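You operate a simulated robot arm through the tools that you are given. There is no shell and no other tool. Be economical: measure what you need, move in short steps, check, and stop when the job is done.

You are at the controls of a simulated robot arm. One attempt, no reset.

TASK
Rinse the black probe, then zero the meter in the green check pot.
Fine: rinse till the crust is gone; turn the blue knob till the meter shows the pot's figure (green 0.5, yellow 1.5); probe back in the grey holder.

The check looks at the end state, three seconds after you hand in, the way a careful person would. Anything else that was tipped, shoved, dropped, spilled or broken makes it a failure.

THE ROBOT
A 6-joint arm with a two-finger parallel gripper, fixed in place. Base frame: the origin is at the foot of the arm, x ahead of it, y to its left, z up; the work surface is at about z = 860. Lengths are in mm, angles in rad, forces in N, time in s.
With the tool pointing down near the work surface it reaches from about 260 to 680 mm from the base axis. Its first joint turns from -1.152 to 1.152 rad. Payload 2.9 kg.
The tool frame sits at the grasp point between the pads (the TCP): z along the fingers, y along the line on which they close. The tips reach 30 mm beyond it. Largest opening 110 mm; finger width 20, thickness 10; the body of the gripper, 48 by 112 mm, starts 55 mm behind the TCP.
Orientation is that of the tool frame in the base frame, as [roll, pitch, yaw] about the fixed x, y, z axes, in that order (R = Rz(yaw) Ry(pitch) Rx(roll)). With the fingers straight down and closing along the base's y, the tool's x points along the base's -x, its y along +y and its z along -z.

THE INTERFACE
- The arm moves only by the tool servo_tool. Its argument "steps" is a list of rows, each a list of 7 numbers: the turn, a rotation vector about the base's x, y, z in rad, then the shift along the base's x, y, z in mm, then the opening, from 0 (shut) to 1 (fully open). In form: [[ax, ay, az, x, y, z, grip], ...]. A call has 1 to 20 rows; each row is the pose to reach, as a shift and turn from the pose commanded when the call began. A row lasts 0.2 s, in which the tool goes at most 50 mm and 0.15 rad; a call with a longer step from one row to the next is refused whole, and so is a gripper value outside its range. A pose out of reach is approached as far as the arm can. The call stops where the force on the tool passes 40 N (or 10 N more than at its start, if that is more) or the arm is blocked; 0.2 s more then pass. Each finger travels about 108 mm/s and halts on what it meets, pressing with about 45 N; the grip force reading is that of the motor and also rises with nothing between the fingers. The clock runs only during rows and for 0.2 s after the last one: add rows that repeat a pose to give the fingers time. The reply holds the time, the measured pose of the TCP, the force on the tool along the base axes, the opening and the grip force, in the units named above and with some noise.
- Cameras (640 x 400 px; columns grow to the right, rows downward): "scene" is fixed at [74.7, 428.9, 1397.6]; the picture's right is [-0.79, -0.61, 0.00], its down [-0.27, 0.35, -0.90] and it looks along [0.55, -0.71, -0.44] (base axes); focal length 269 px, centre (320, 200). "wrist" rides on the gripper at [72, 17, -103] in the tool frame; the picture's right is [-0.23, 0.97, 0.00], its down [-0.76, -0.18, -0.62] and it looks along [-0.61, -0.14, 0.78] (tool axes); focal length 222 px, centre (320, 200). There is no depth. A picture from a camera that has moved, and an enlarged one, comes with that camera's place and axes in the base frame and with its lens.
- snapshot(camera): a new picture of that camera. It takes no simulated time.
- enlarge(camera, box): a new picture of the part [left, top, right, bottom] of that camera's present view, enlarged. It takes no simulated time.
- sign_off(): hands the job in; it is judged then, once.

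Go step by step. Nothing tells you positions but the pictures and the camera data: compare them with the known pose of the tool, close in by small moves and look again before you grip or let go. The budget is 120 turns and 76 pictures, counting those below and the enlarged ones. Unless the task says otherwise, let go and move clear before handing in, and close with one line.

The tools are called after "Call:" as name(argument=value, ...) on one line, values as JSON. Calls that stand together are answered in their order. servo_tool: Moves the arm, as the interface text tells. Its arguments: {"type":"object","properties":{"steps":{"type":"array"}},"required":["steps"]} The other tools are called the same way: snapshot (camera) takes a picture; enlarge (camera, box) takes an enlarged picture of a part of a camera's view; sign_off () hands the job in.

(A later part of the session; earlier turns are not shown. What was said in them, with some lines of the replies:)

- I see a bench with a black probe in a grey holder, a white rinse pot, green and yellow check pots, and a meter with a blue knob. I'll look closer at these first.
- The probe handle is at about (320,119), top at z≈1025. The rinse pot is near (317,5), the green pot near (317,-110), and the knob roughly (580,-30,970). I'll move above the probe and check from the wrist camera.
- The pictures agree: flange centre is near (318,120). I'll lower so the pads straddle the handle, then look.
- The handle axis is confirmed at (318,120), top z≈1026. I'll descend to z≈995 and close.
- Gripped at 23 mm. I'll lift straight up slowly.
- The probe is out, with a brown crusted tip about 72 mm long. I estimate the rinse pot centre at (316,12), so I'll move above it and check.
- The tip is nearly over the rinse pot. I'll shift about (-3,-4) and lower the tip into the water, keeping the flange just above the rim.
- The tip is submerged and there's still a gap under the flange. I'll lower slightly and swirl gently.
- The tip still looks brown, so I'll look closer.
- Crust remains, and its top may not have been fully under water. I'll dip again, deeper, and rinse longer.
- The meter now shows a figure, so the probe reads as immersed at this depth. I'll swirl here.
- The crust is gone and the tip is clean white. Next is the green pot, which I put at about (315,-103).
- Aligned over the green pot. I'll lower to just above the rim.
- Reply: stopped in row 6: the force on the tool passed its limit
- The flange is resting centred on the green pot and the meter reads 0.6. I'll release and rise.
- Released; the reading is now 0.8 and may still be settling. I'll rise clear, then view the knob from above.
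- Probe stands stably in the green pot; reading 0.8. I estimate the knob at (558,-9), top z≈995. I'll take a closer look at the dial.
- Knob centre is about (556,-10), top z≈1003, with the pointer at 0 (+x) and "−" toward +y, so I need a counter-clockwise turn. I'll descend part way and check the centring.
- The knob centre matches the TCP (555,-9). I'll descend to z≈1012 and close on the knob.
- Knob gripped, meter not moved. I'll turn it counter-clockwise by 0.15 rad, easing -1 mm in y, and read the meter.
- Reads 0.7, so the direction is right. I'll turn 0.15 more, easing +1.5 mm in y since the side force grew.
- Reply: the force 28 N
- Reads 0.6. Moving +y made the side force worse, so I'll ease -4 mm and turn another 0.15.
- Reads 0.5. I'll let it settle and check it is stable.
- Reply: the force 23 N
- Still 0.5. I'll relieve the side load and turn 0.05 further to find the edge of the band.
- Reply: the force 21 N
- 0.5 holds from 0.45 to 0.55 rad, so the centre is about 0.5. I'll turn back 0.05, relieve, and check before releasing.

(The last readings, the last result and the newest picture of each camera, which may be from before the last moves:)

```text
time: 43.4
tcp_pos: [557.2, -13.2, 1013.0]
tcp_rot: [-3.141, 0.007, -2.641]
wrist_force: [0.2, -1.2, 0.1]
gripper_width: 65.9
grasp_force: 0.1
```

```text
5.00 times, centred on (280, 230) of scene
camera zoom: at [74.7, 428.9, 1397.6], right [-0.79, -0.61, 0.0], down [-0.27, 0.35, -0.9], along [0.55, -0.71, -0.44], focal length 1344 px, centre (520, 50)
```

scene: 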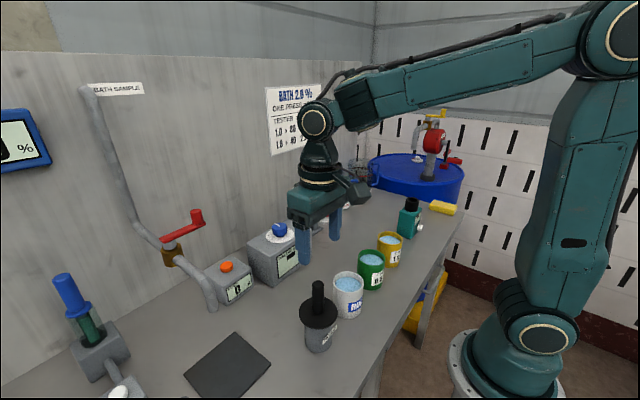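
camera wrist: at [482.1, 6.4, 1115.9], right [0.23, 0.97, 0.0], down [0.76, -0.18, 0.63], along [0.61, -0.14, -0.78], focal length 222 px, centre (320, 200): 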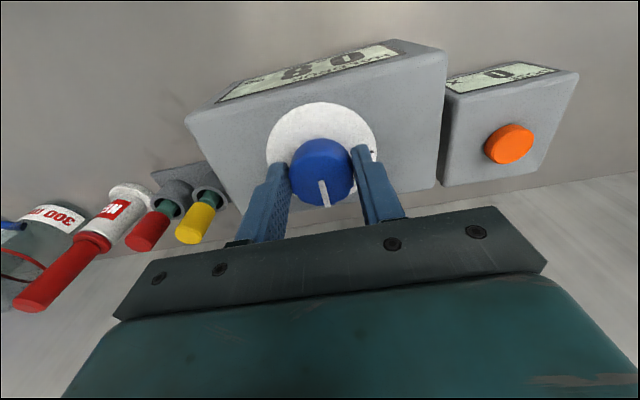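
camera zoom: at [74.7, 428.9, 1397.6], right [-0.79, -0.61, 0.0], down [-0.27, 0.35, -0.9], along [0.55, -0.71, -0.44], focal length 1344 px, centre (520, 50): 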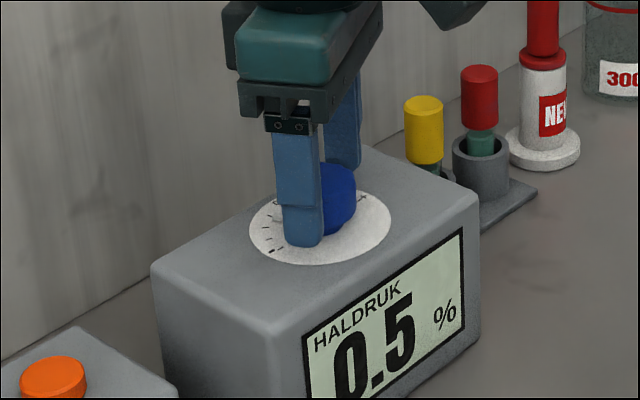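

Reading 0.5 with the knob released. I'll rise, unwind, and return above the probe.

Call:
servo_tool(steps=[[0, 0, 0, 0, 0, 30, 0.6], [0, 0, 0, 0, 0, 70, 0.6], [0, 0, -0.1, 0, 0, 110, 0.6], [0, 0, -0.2, -30, -10, 130, 0.6], [0, 0, -0.3, -70, -25, 130, 0.6], [0, 0, -0.4, -110, -40, 130, 0.6], [0, 0, -0.5, -150, -55, 130, 0.6], [0, 0, -0.5, -190, -70, 130, 0.6], [0, 0, -0.5, -225, -85, 130, 0.6], [0, 0, -0.5, -240, -91, 115, 0.6], [0, 0, -0.5, -240, -91, 85, 0.6], [0, 0, -0.5, -240, -91, 85, 0.6]])

Call:
enlarge(camera="scene", box=[230, 170, 430, 320])

Call:
snapshot(camera="wrist")

```text
time: 46.0
tcp_pos: [316.9, -103.8, 1096.8]
tcp_rot: [-3.138, 0.007, -3.141]
wrist_force: [-0.2, -0.5, 0.5]
gripper_width: 66.2
grasp_force: 0.2
```

```text
2.67 times, centred on (330, 245) of scene
camera zoom: at [74.7, 428.9, 1397.6], right [-0.79, -0.61, 0.0], down [-0.27, 0.35, -0.9], along [0.55, -0.71, -0.44], focal length 717 px, centre (293, 80)
```

zoom: 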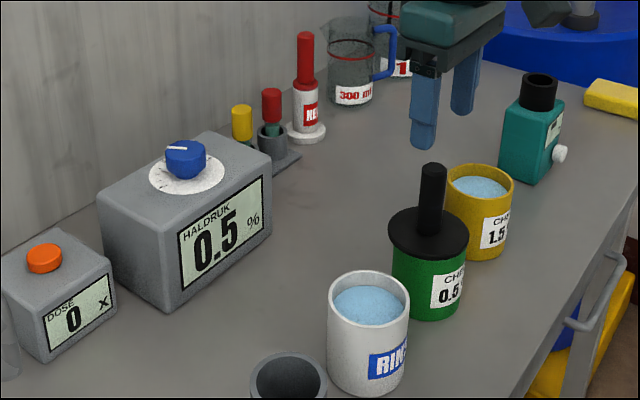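

```text
34 pictures are left
camera wrist: at [243.3, -87.3, 1200.4], right [0.23, 0.97, 0.0], down [0.76, -0.18, 0.63], along [0.61, -0.14, -0.78], focal length 222 px, centre (320, 200)
```

wrist: 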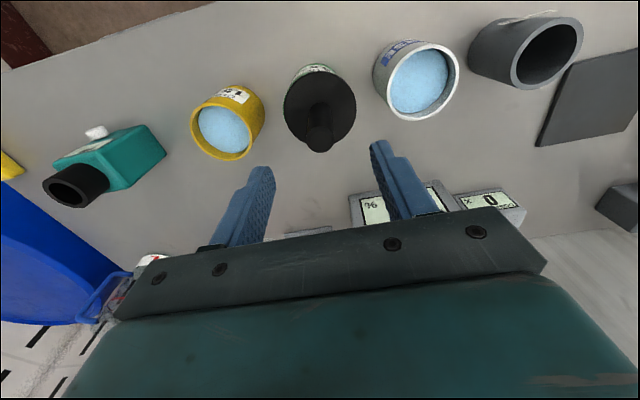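

The meter still reads 0.5 and the probe is upright below the gripper. I'll descend and grip.

Call:
servo_tool(steps=[[0, 0, 0, 0, 0, -30, 0.6], [0, 0, 0, 0, 0, -60, 0.6], [0, 0, 0, 0, 0, -86, 0.6], [0, 0, 0, 0, 0, -86, 0.45], [0, 0, 0, 0, 0, -86, 0.3], [0, 0, 0, 0, 0, -86, 0.2], [0, 0, 0, 0, 0, -86, 0.1], [0, 0, 0, 0, 0, -86, 0.1], [0, 0, 0, 0, 0, -86, 0.1]])

Call:
enlarge(camera="scene", box=[230, 200, 430, 320])

```text
time: 48.0
tcp_pos: [312.3, -102.6, 1012.4]
tcp_rot: [-3.141, 0.006, 3.141]
wrist_force: [-0.9, -0.6, 0.1]
gripper_width: 22.5
grasp_force: 44.5
```

```text
3.20 times, centred on (330, 260) of scene
camera zoom: at [74.7, 428.9, 1397.6], right [-0.79, -0.61, 0.0], down [-0.27, 0.35, -0.9], along [0.55, -0.71, -0.44], focal length 860 px, centre (288, 8)
```

zoom: 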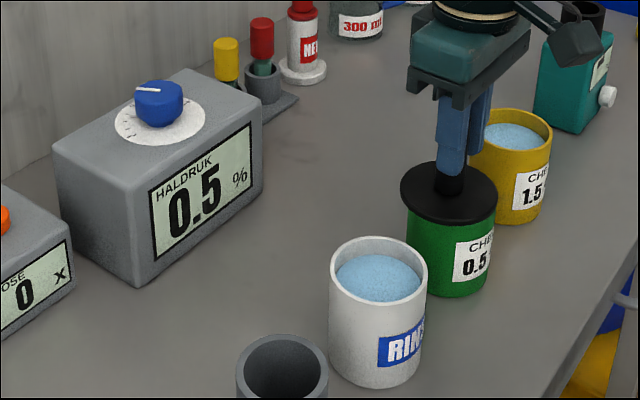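

Gripped, still 0.5. I'll lift straight up and move over the holder at (318,119).

Call:
servo_tool(steps=[[0, 0, 0, 0, 0, 15, 0.1], [0, 0, 0, 0, 0, 40, 0.1], [0, 0, 0, 0, 0, 70, 0.1], [0, 0, 0, 0, 0, 100, 0.1], [0, 0, 0, 0, 0, 125, 0.1], [0, 0, 0, 0, 0, 135, 0.1], [0, 0, 0, 0, 0, 135, 0.1]])

Call:
servo_tool(steps=[[0, 0, 0, 0, 30, 0, 0.1], [0, 0, 0, 0, 65, 0, 0.1], [0, 0, 0, 0, 100, 0, 0.1], [0, 0, 0, 1, 135, 0, 0.1], [0, 0, 0, 1, 170, 0, 0.1], [0, 0, 0, 1, 205, 0, 0.1], [0, 0, 0, 1, 223, 0, 0.1], [0, 0, 0, 1, 223, 0, 0.1], [0, 0, 0, 1, 223, 0, 0.1]])

Call:
enlarge(camera="scene", box=[270, 220, 380, 360])

Call:
snapshot(camera="wrist")

```text
time: 49.6
tcp_pos: [317.2, -101.7, 1149.7]
tcp_rot: [-3.139, 0.006, 3.141]
wrist_force: [-0.5, 0.0, -1.0]
gripper_width: 22.3
grasp_force: 44.8
```

```text
time: 51.6
tcp_pos: [322.1, 119.6, 1148.6]
tcp_rot: [-3.141, 0.006, 3.141]
wrist_force: [-0.1, -0.8, -1.2]
gripper_width: 22.1
grasp_force: 45.0
```

```text
2.86 times, centred on (325, 290) of scene
camera zoom: at [74.7, 428.9, 1397.6], right [-0.79, -0.61, 0.0], down [-0.27, 0.35, -0.9], along [0.55, -0.71, -0.44], focal length 768 px, centre (306, -57)
```

zoom: 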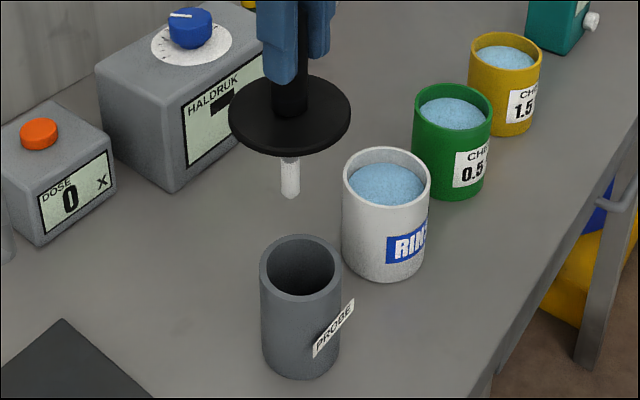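

```text
31 pictures are left
camera wrist: at [248.0, 136.6, 1251.1], right [0.23, 0.97, 0.0], down [0.76, -0.18, 0.63], along [0.61, -0.14, -0.78], focal length 222 px, centre (320, 200)
```

wrist: 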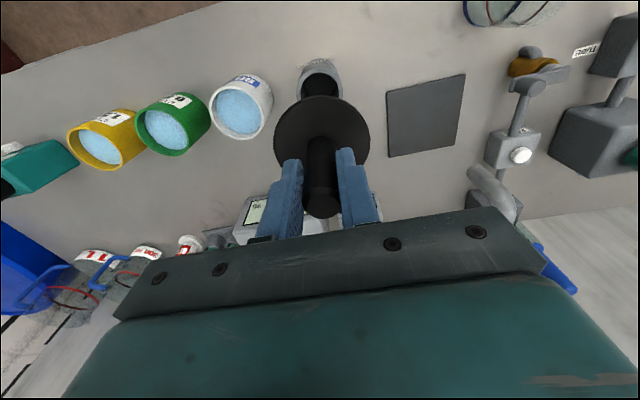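

The tip looks a few mm too far in +x relative to the holder. I'll shift (-5,-1), lower part way, and look.

Call:
servo_tool(steps=[[0, 0, 0, -5, -1, 0, 0.1], [0, 0, 0, -5, -1, -20, 0.1], [0, 0, 0, -5, -1, -40, 0.1], [0, 0, 0, -5, -1, -40, 0.1], [0, 0, 0, -5, -1, -40, 0.1]])

Call:
enlarge(camera="scene", box=[280, 250, 360, 350])

Call:
enlarge(camera="wrist", box=[260, 40, 380, 160])

```text
time: 52.8
tcp_pos: [313.3, 117.8, 1107.8]
tcp_rot: [-3.14, 0.006, -3.141]
wrist_force: [0.2, -0.3, -1.4]
gripper_width: 22.3
grasp_force: 45.5
```

```text
4.00 times, centred on (320, 300) of scene
camera zoom: at [74.7, 428.9, 1397.6], right [-0.79, -0.61, 0.0], down [-0.27, 0.35, -0.9], along [0.55, -0.71, -0.44], focal length 1076 px, centre (320, -200)
```

zoom: 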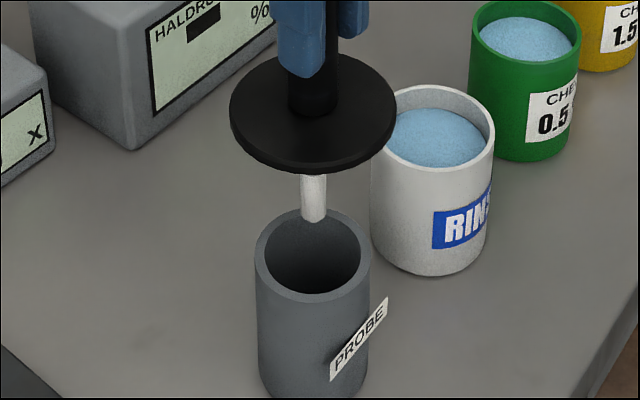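

```text
3.33 times, centred on (320, 100) of wrist
camera zoom: at [240.5, 134.6, 1210.9], right [0.23, 0.97, 0.0], down [0.76, -0.18, 0.63], along [0.61, -0.14, -0.78], focal length 740 px, centre (320, 533)
```

zoom: 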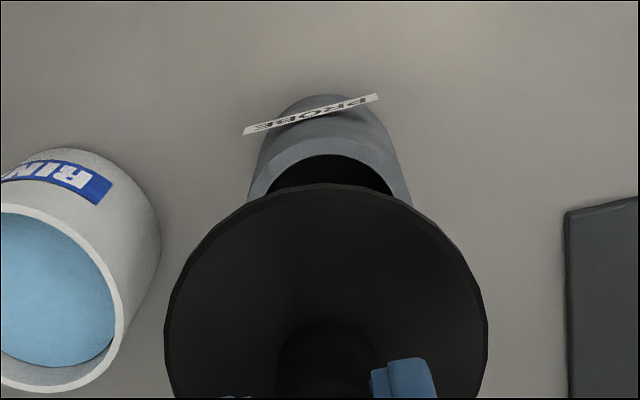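

The tip lines up with the holder bore, and clearance is generous. I'll nudge +2 in x and lower until nearly seated.

Call:
servo_tool(steps=[[0, 0, 0, 2, -0.5, -15, 0.1], [0, 0, 0, 2, -0.5, -35, 0.1], [0, 0, 0, 2, -0.5, -60, 0.1], [0, 0, 0, 2, -0.5, -85, 0.1], [0, 0, 0, 2, -0.5, -98, 0.1], [0, 0, 0, 2, -0.5, -103, 0.1], [0, 0, 0, 2, -0.5, -103, 0.1]])

Call:
enlarge(camera="scene", box=[280, 250, 360, 360])

Call:
enlarge(camera="wrist", box=[260, 40, 380, 160])

```text
time: 54.1
tcp_pos: [317.4, 118.2, 1014.4]
tcp_rot: [3.139, 0.015, -3.141]
wrist_force: [-1.2, -0.4, 2.0]
gripper_width: 22.0
grasp_force: 45.3
stopped in row 6: the force on the tool passed its limit (the readings are from after the stop); the commanded pose is now the measured one
```

```text
3.64 times, centred on (320, 305) of scene
camera zoom: at [74.7, 428.9, 1397.6], right [-0.79, -0.61, 0.0], down [-0.27, 0.35, -0.9], along [0.55, -0.71, -0.44], focal length 978 px, centre (320, -182)
```

zoom: 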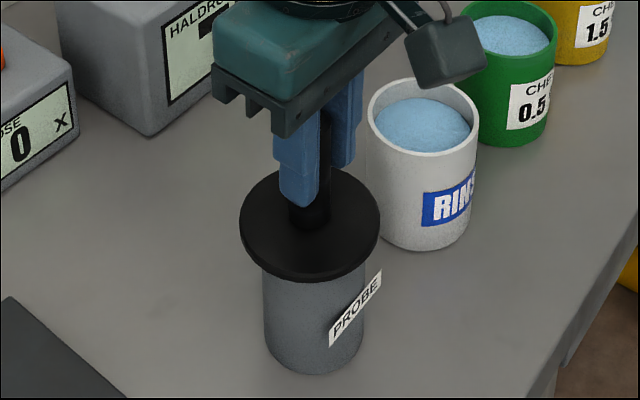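

```text
3.33 times, centred on (320, 100) of wrist
camera zoom: at [242.7, 134.4, 1116.6], right [0.23, 0.97, 0.01], down [0.75, -0.18, 0.64], along [0.62, -0.14, -0.77], focal length 740 px, centre (320, 533)
```

zoom: 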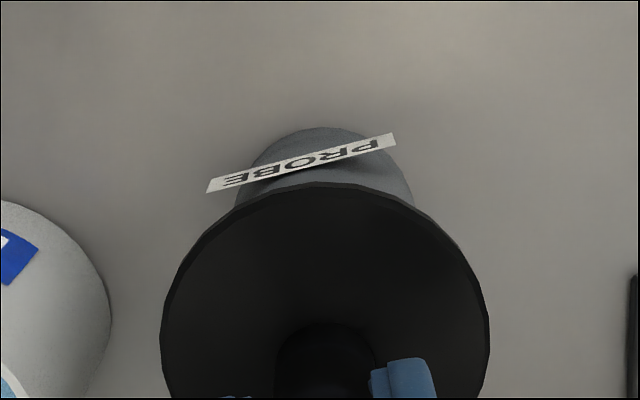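

It made contact at z≈1014, higher than the 994 I expected. I'll compare with the original seated view.

Call:
enlarge(camera="scene", box=[240, 200, 400, 360])

Call:
enlarge(camera="scene", box=[295, 290, 345, 340])

```text
2.50 times, centred on (320, 280) of scene
camera zoom: at [74.7, 428.9, 1397.6], right [-0.79, -0.61, 0.0], down [-0.27, 0.35, -0.9], along [0.55, -0.71, -0.44], focal length 672 px, centre (320, 0)
```

zoom: 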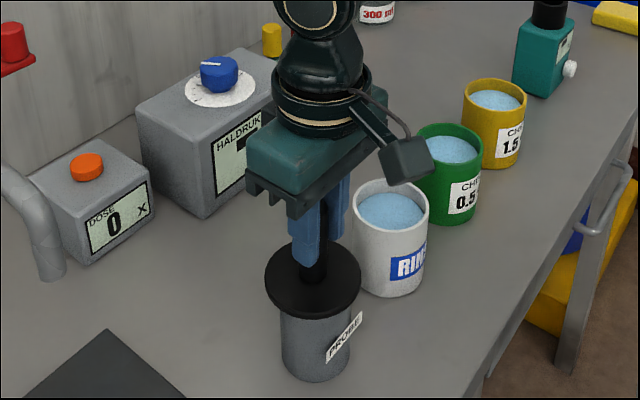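

```text
8.00 times, centred on (320, 315) of scene
camera zoom: at [74.7, 428.9, 1397.6], right [-0.79, -0.61, 0.0], down [-0.27, 0.35, -0.9], along [0.55, -0.71, -0.44], focal length 2151 px, centre (320, -720)
```

zoom: 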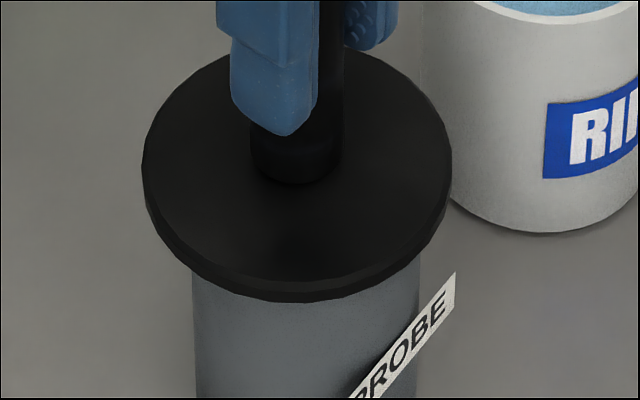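

The flange looks seated but about 4 mm off the original position. I'll lift slightly, shift (-4, 0.5), and lower again gently.

Call:
servo_tool(steps=[[0, 0, 0, 0, 0, 4, 0.1], [0, 0, 0, -4, 0.5, 4, 0.1], [0, 0, 0, -4, 0.5, 4, 0.1], [0, 0, 0, -4, 0.5, 2, 0.1], [0, 0, 0, -4, 0.5, 0, 0.1], [0, 0, 0, -4, 0.5, -1, 0.1], [0, 0, 0, -4, 0.5, -1, 0.1]])

Call:
enlarge(camera="scene", box=[240, 200, 400, 360])

```text
time: 55.7
tcp_pos: [312.9, 118.4, 1014.1]
tcp_rot: [3.138, 0.021, -3.142]
wrist_force: [-5.1, -0.3, 35.0]
gripper_width: 22.2
grasp_force: 44.9
```

```text
2.50 times, centred on (320, 280) of scene
camera zoom: at [74.2, 428.8, 1397.7], right [-0.79, -0.61, 0.0], down [-0.27, 0.35, -0.9], along [0.55, -0.71, -0.44], focal length 672 px, centre (320, 0)
```

zoom: 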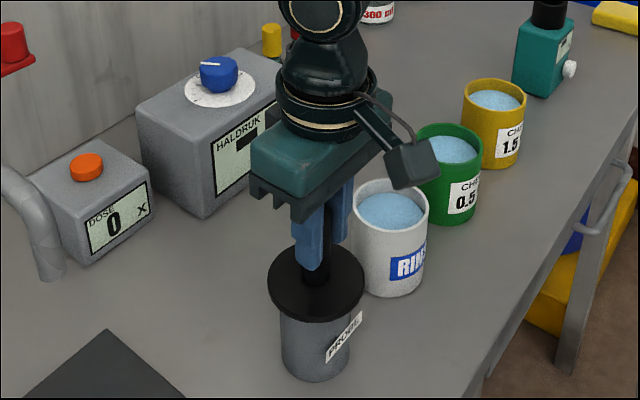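

The flange now matches its original place on the holder. I'll ease up 1.5 mm and release.

Call:
servo_tool(steps=[[0, 0, 0, 0, 0, 1, 0.1], [0, 0, 0, 0, 0, 1.5, 0.1], [0, 0, 0, 0, 0, 1.5, 0.25], [0, 0, 0, 0, 0, 1.5, 0.4], [0, 0, 0, 0, 0, 1.5, 0.5], [0, 0, 0, 0, 0, 1.5, 0.5]])

Call:
enlarge(camera="scene", box=[240, 200, 400, 360])

```text
time: 57.1
tcp_pos: [312.9, 118.4, 1014.3]
tcp_rot: [3.14, 0.017, -3.142]
wrist_force: [-0.7, -0.3, 0.6]
gripper_width: 55.0
grasp_force: 0.1
```

```text
2.50 times, centred on (320, 280) of scene
camera zoom: at [74.7, 428.9, 1397.6], right [-0.79, -0.61, 0.0], down [-0.27, 0.35, -0.9], along [0.55, -0.71, -0.44], focal length 672 px, centre (320, 0)
```

zoom: 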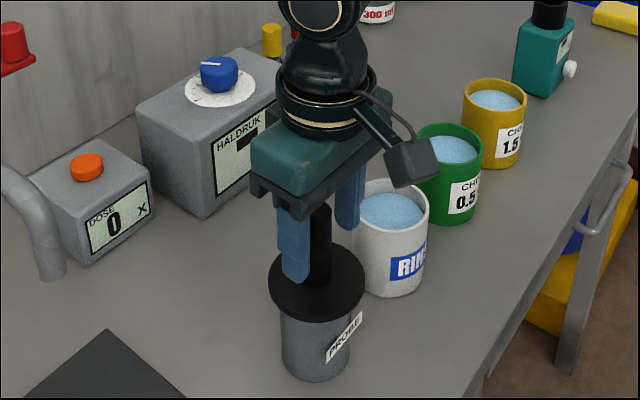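

Released and seated. I'll rise clear and check everything.

Call:
servo_tool(steps=[[0, 0, 0, 0, 0, 20, 0.5], [0, 0, 0, 0, 0, 50, 0.5], [0, 0, 0, 0, 0, 90, 0.5], [0, 0, 0, 0, 0, 130, 0.5], [0, 0, 0, 0, -40, 160, 0.5], [0, 0, 0, 0, -80, 190, 0.5], [0, 0, 0, 0, -120, 220, 0.5], [0, 0, 0, 0, -150, 240, 0.5], [0, 0, 0, 0, -150, 240, 0.5]])

Call:
snapshot(camera="scene")

Call:
enlarge(camera="scene", box=[240, 200, 400, 360])

```text
time: 59.1
tcp_pos: [313.8, -33.1, 1255.8]
tcp_rot: [-3.14, 0.017, -3.141]
wrist_force: [-0.2, -1.1, -0.1]
gripper_width: 54.9
grasp_force: 0.1
```

```text
22 pictures are left
```

scene: 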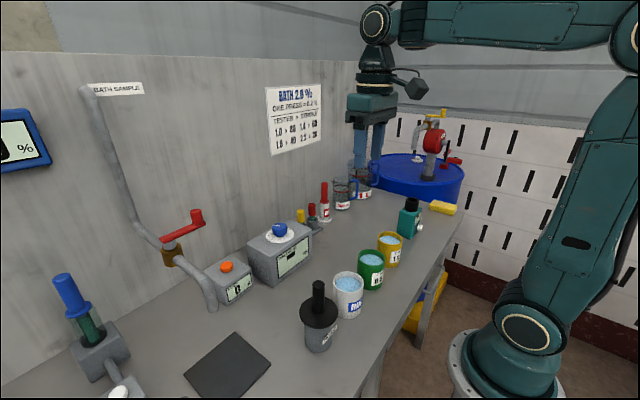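

```text
2.50 times, centred on (320, 280) of scene
camera zoom: at [74.7, 428.9, 1397.6], right [-0.79, -0.61, 0.0], down [-0.27, 0.35, -0.9], along [0.55, -0.71, -0.44], focal length 672 px, centre (320, 0)
```

zoom: 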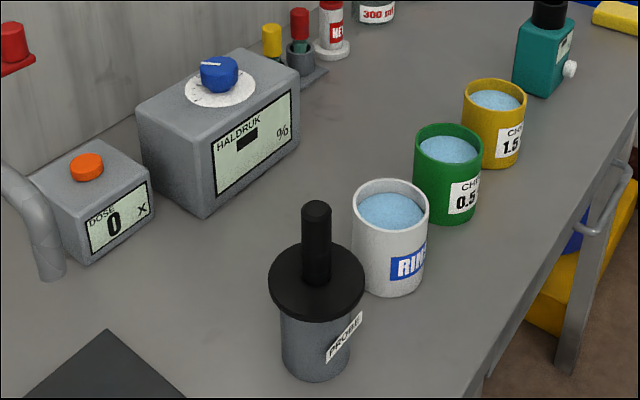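

The probe is seated in its holder as it was at the start, the pots and meter are in place, and the gripper is clear. Handing in.

Call:
sign_off()

```text
The job is handed in.
```

The job is handed in: the probe is rinsed free of crust, the meter was set to 0.5 in the green pot, and the probe is back in the grey holder.
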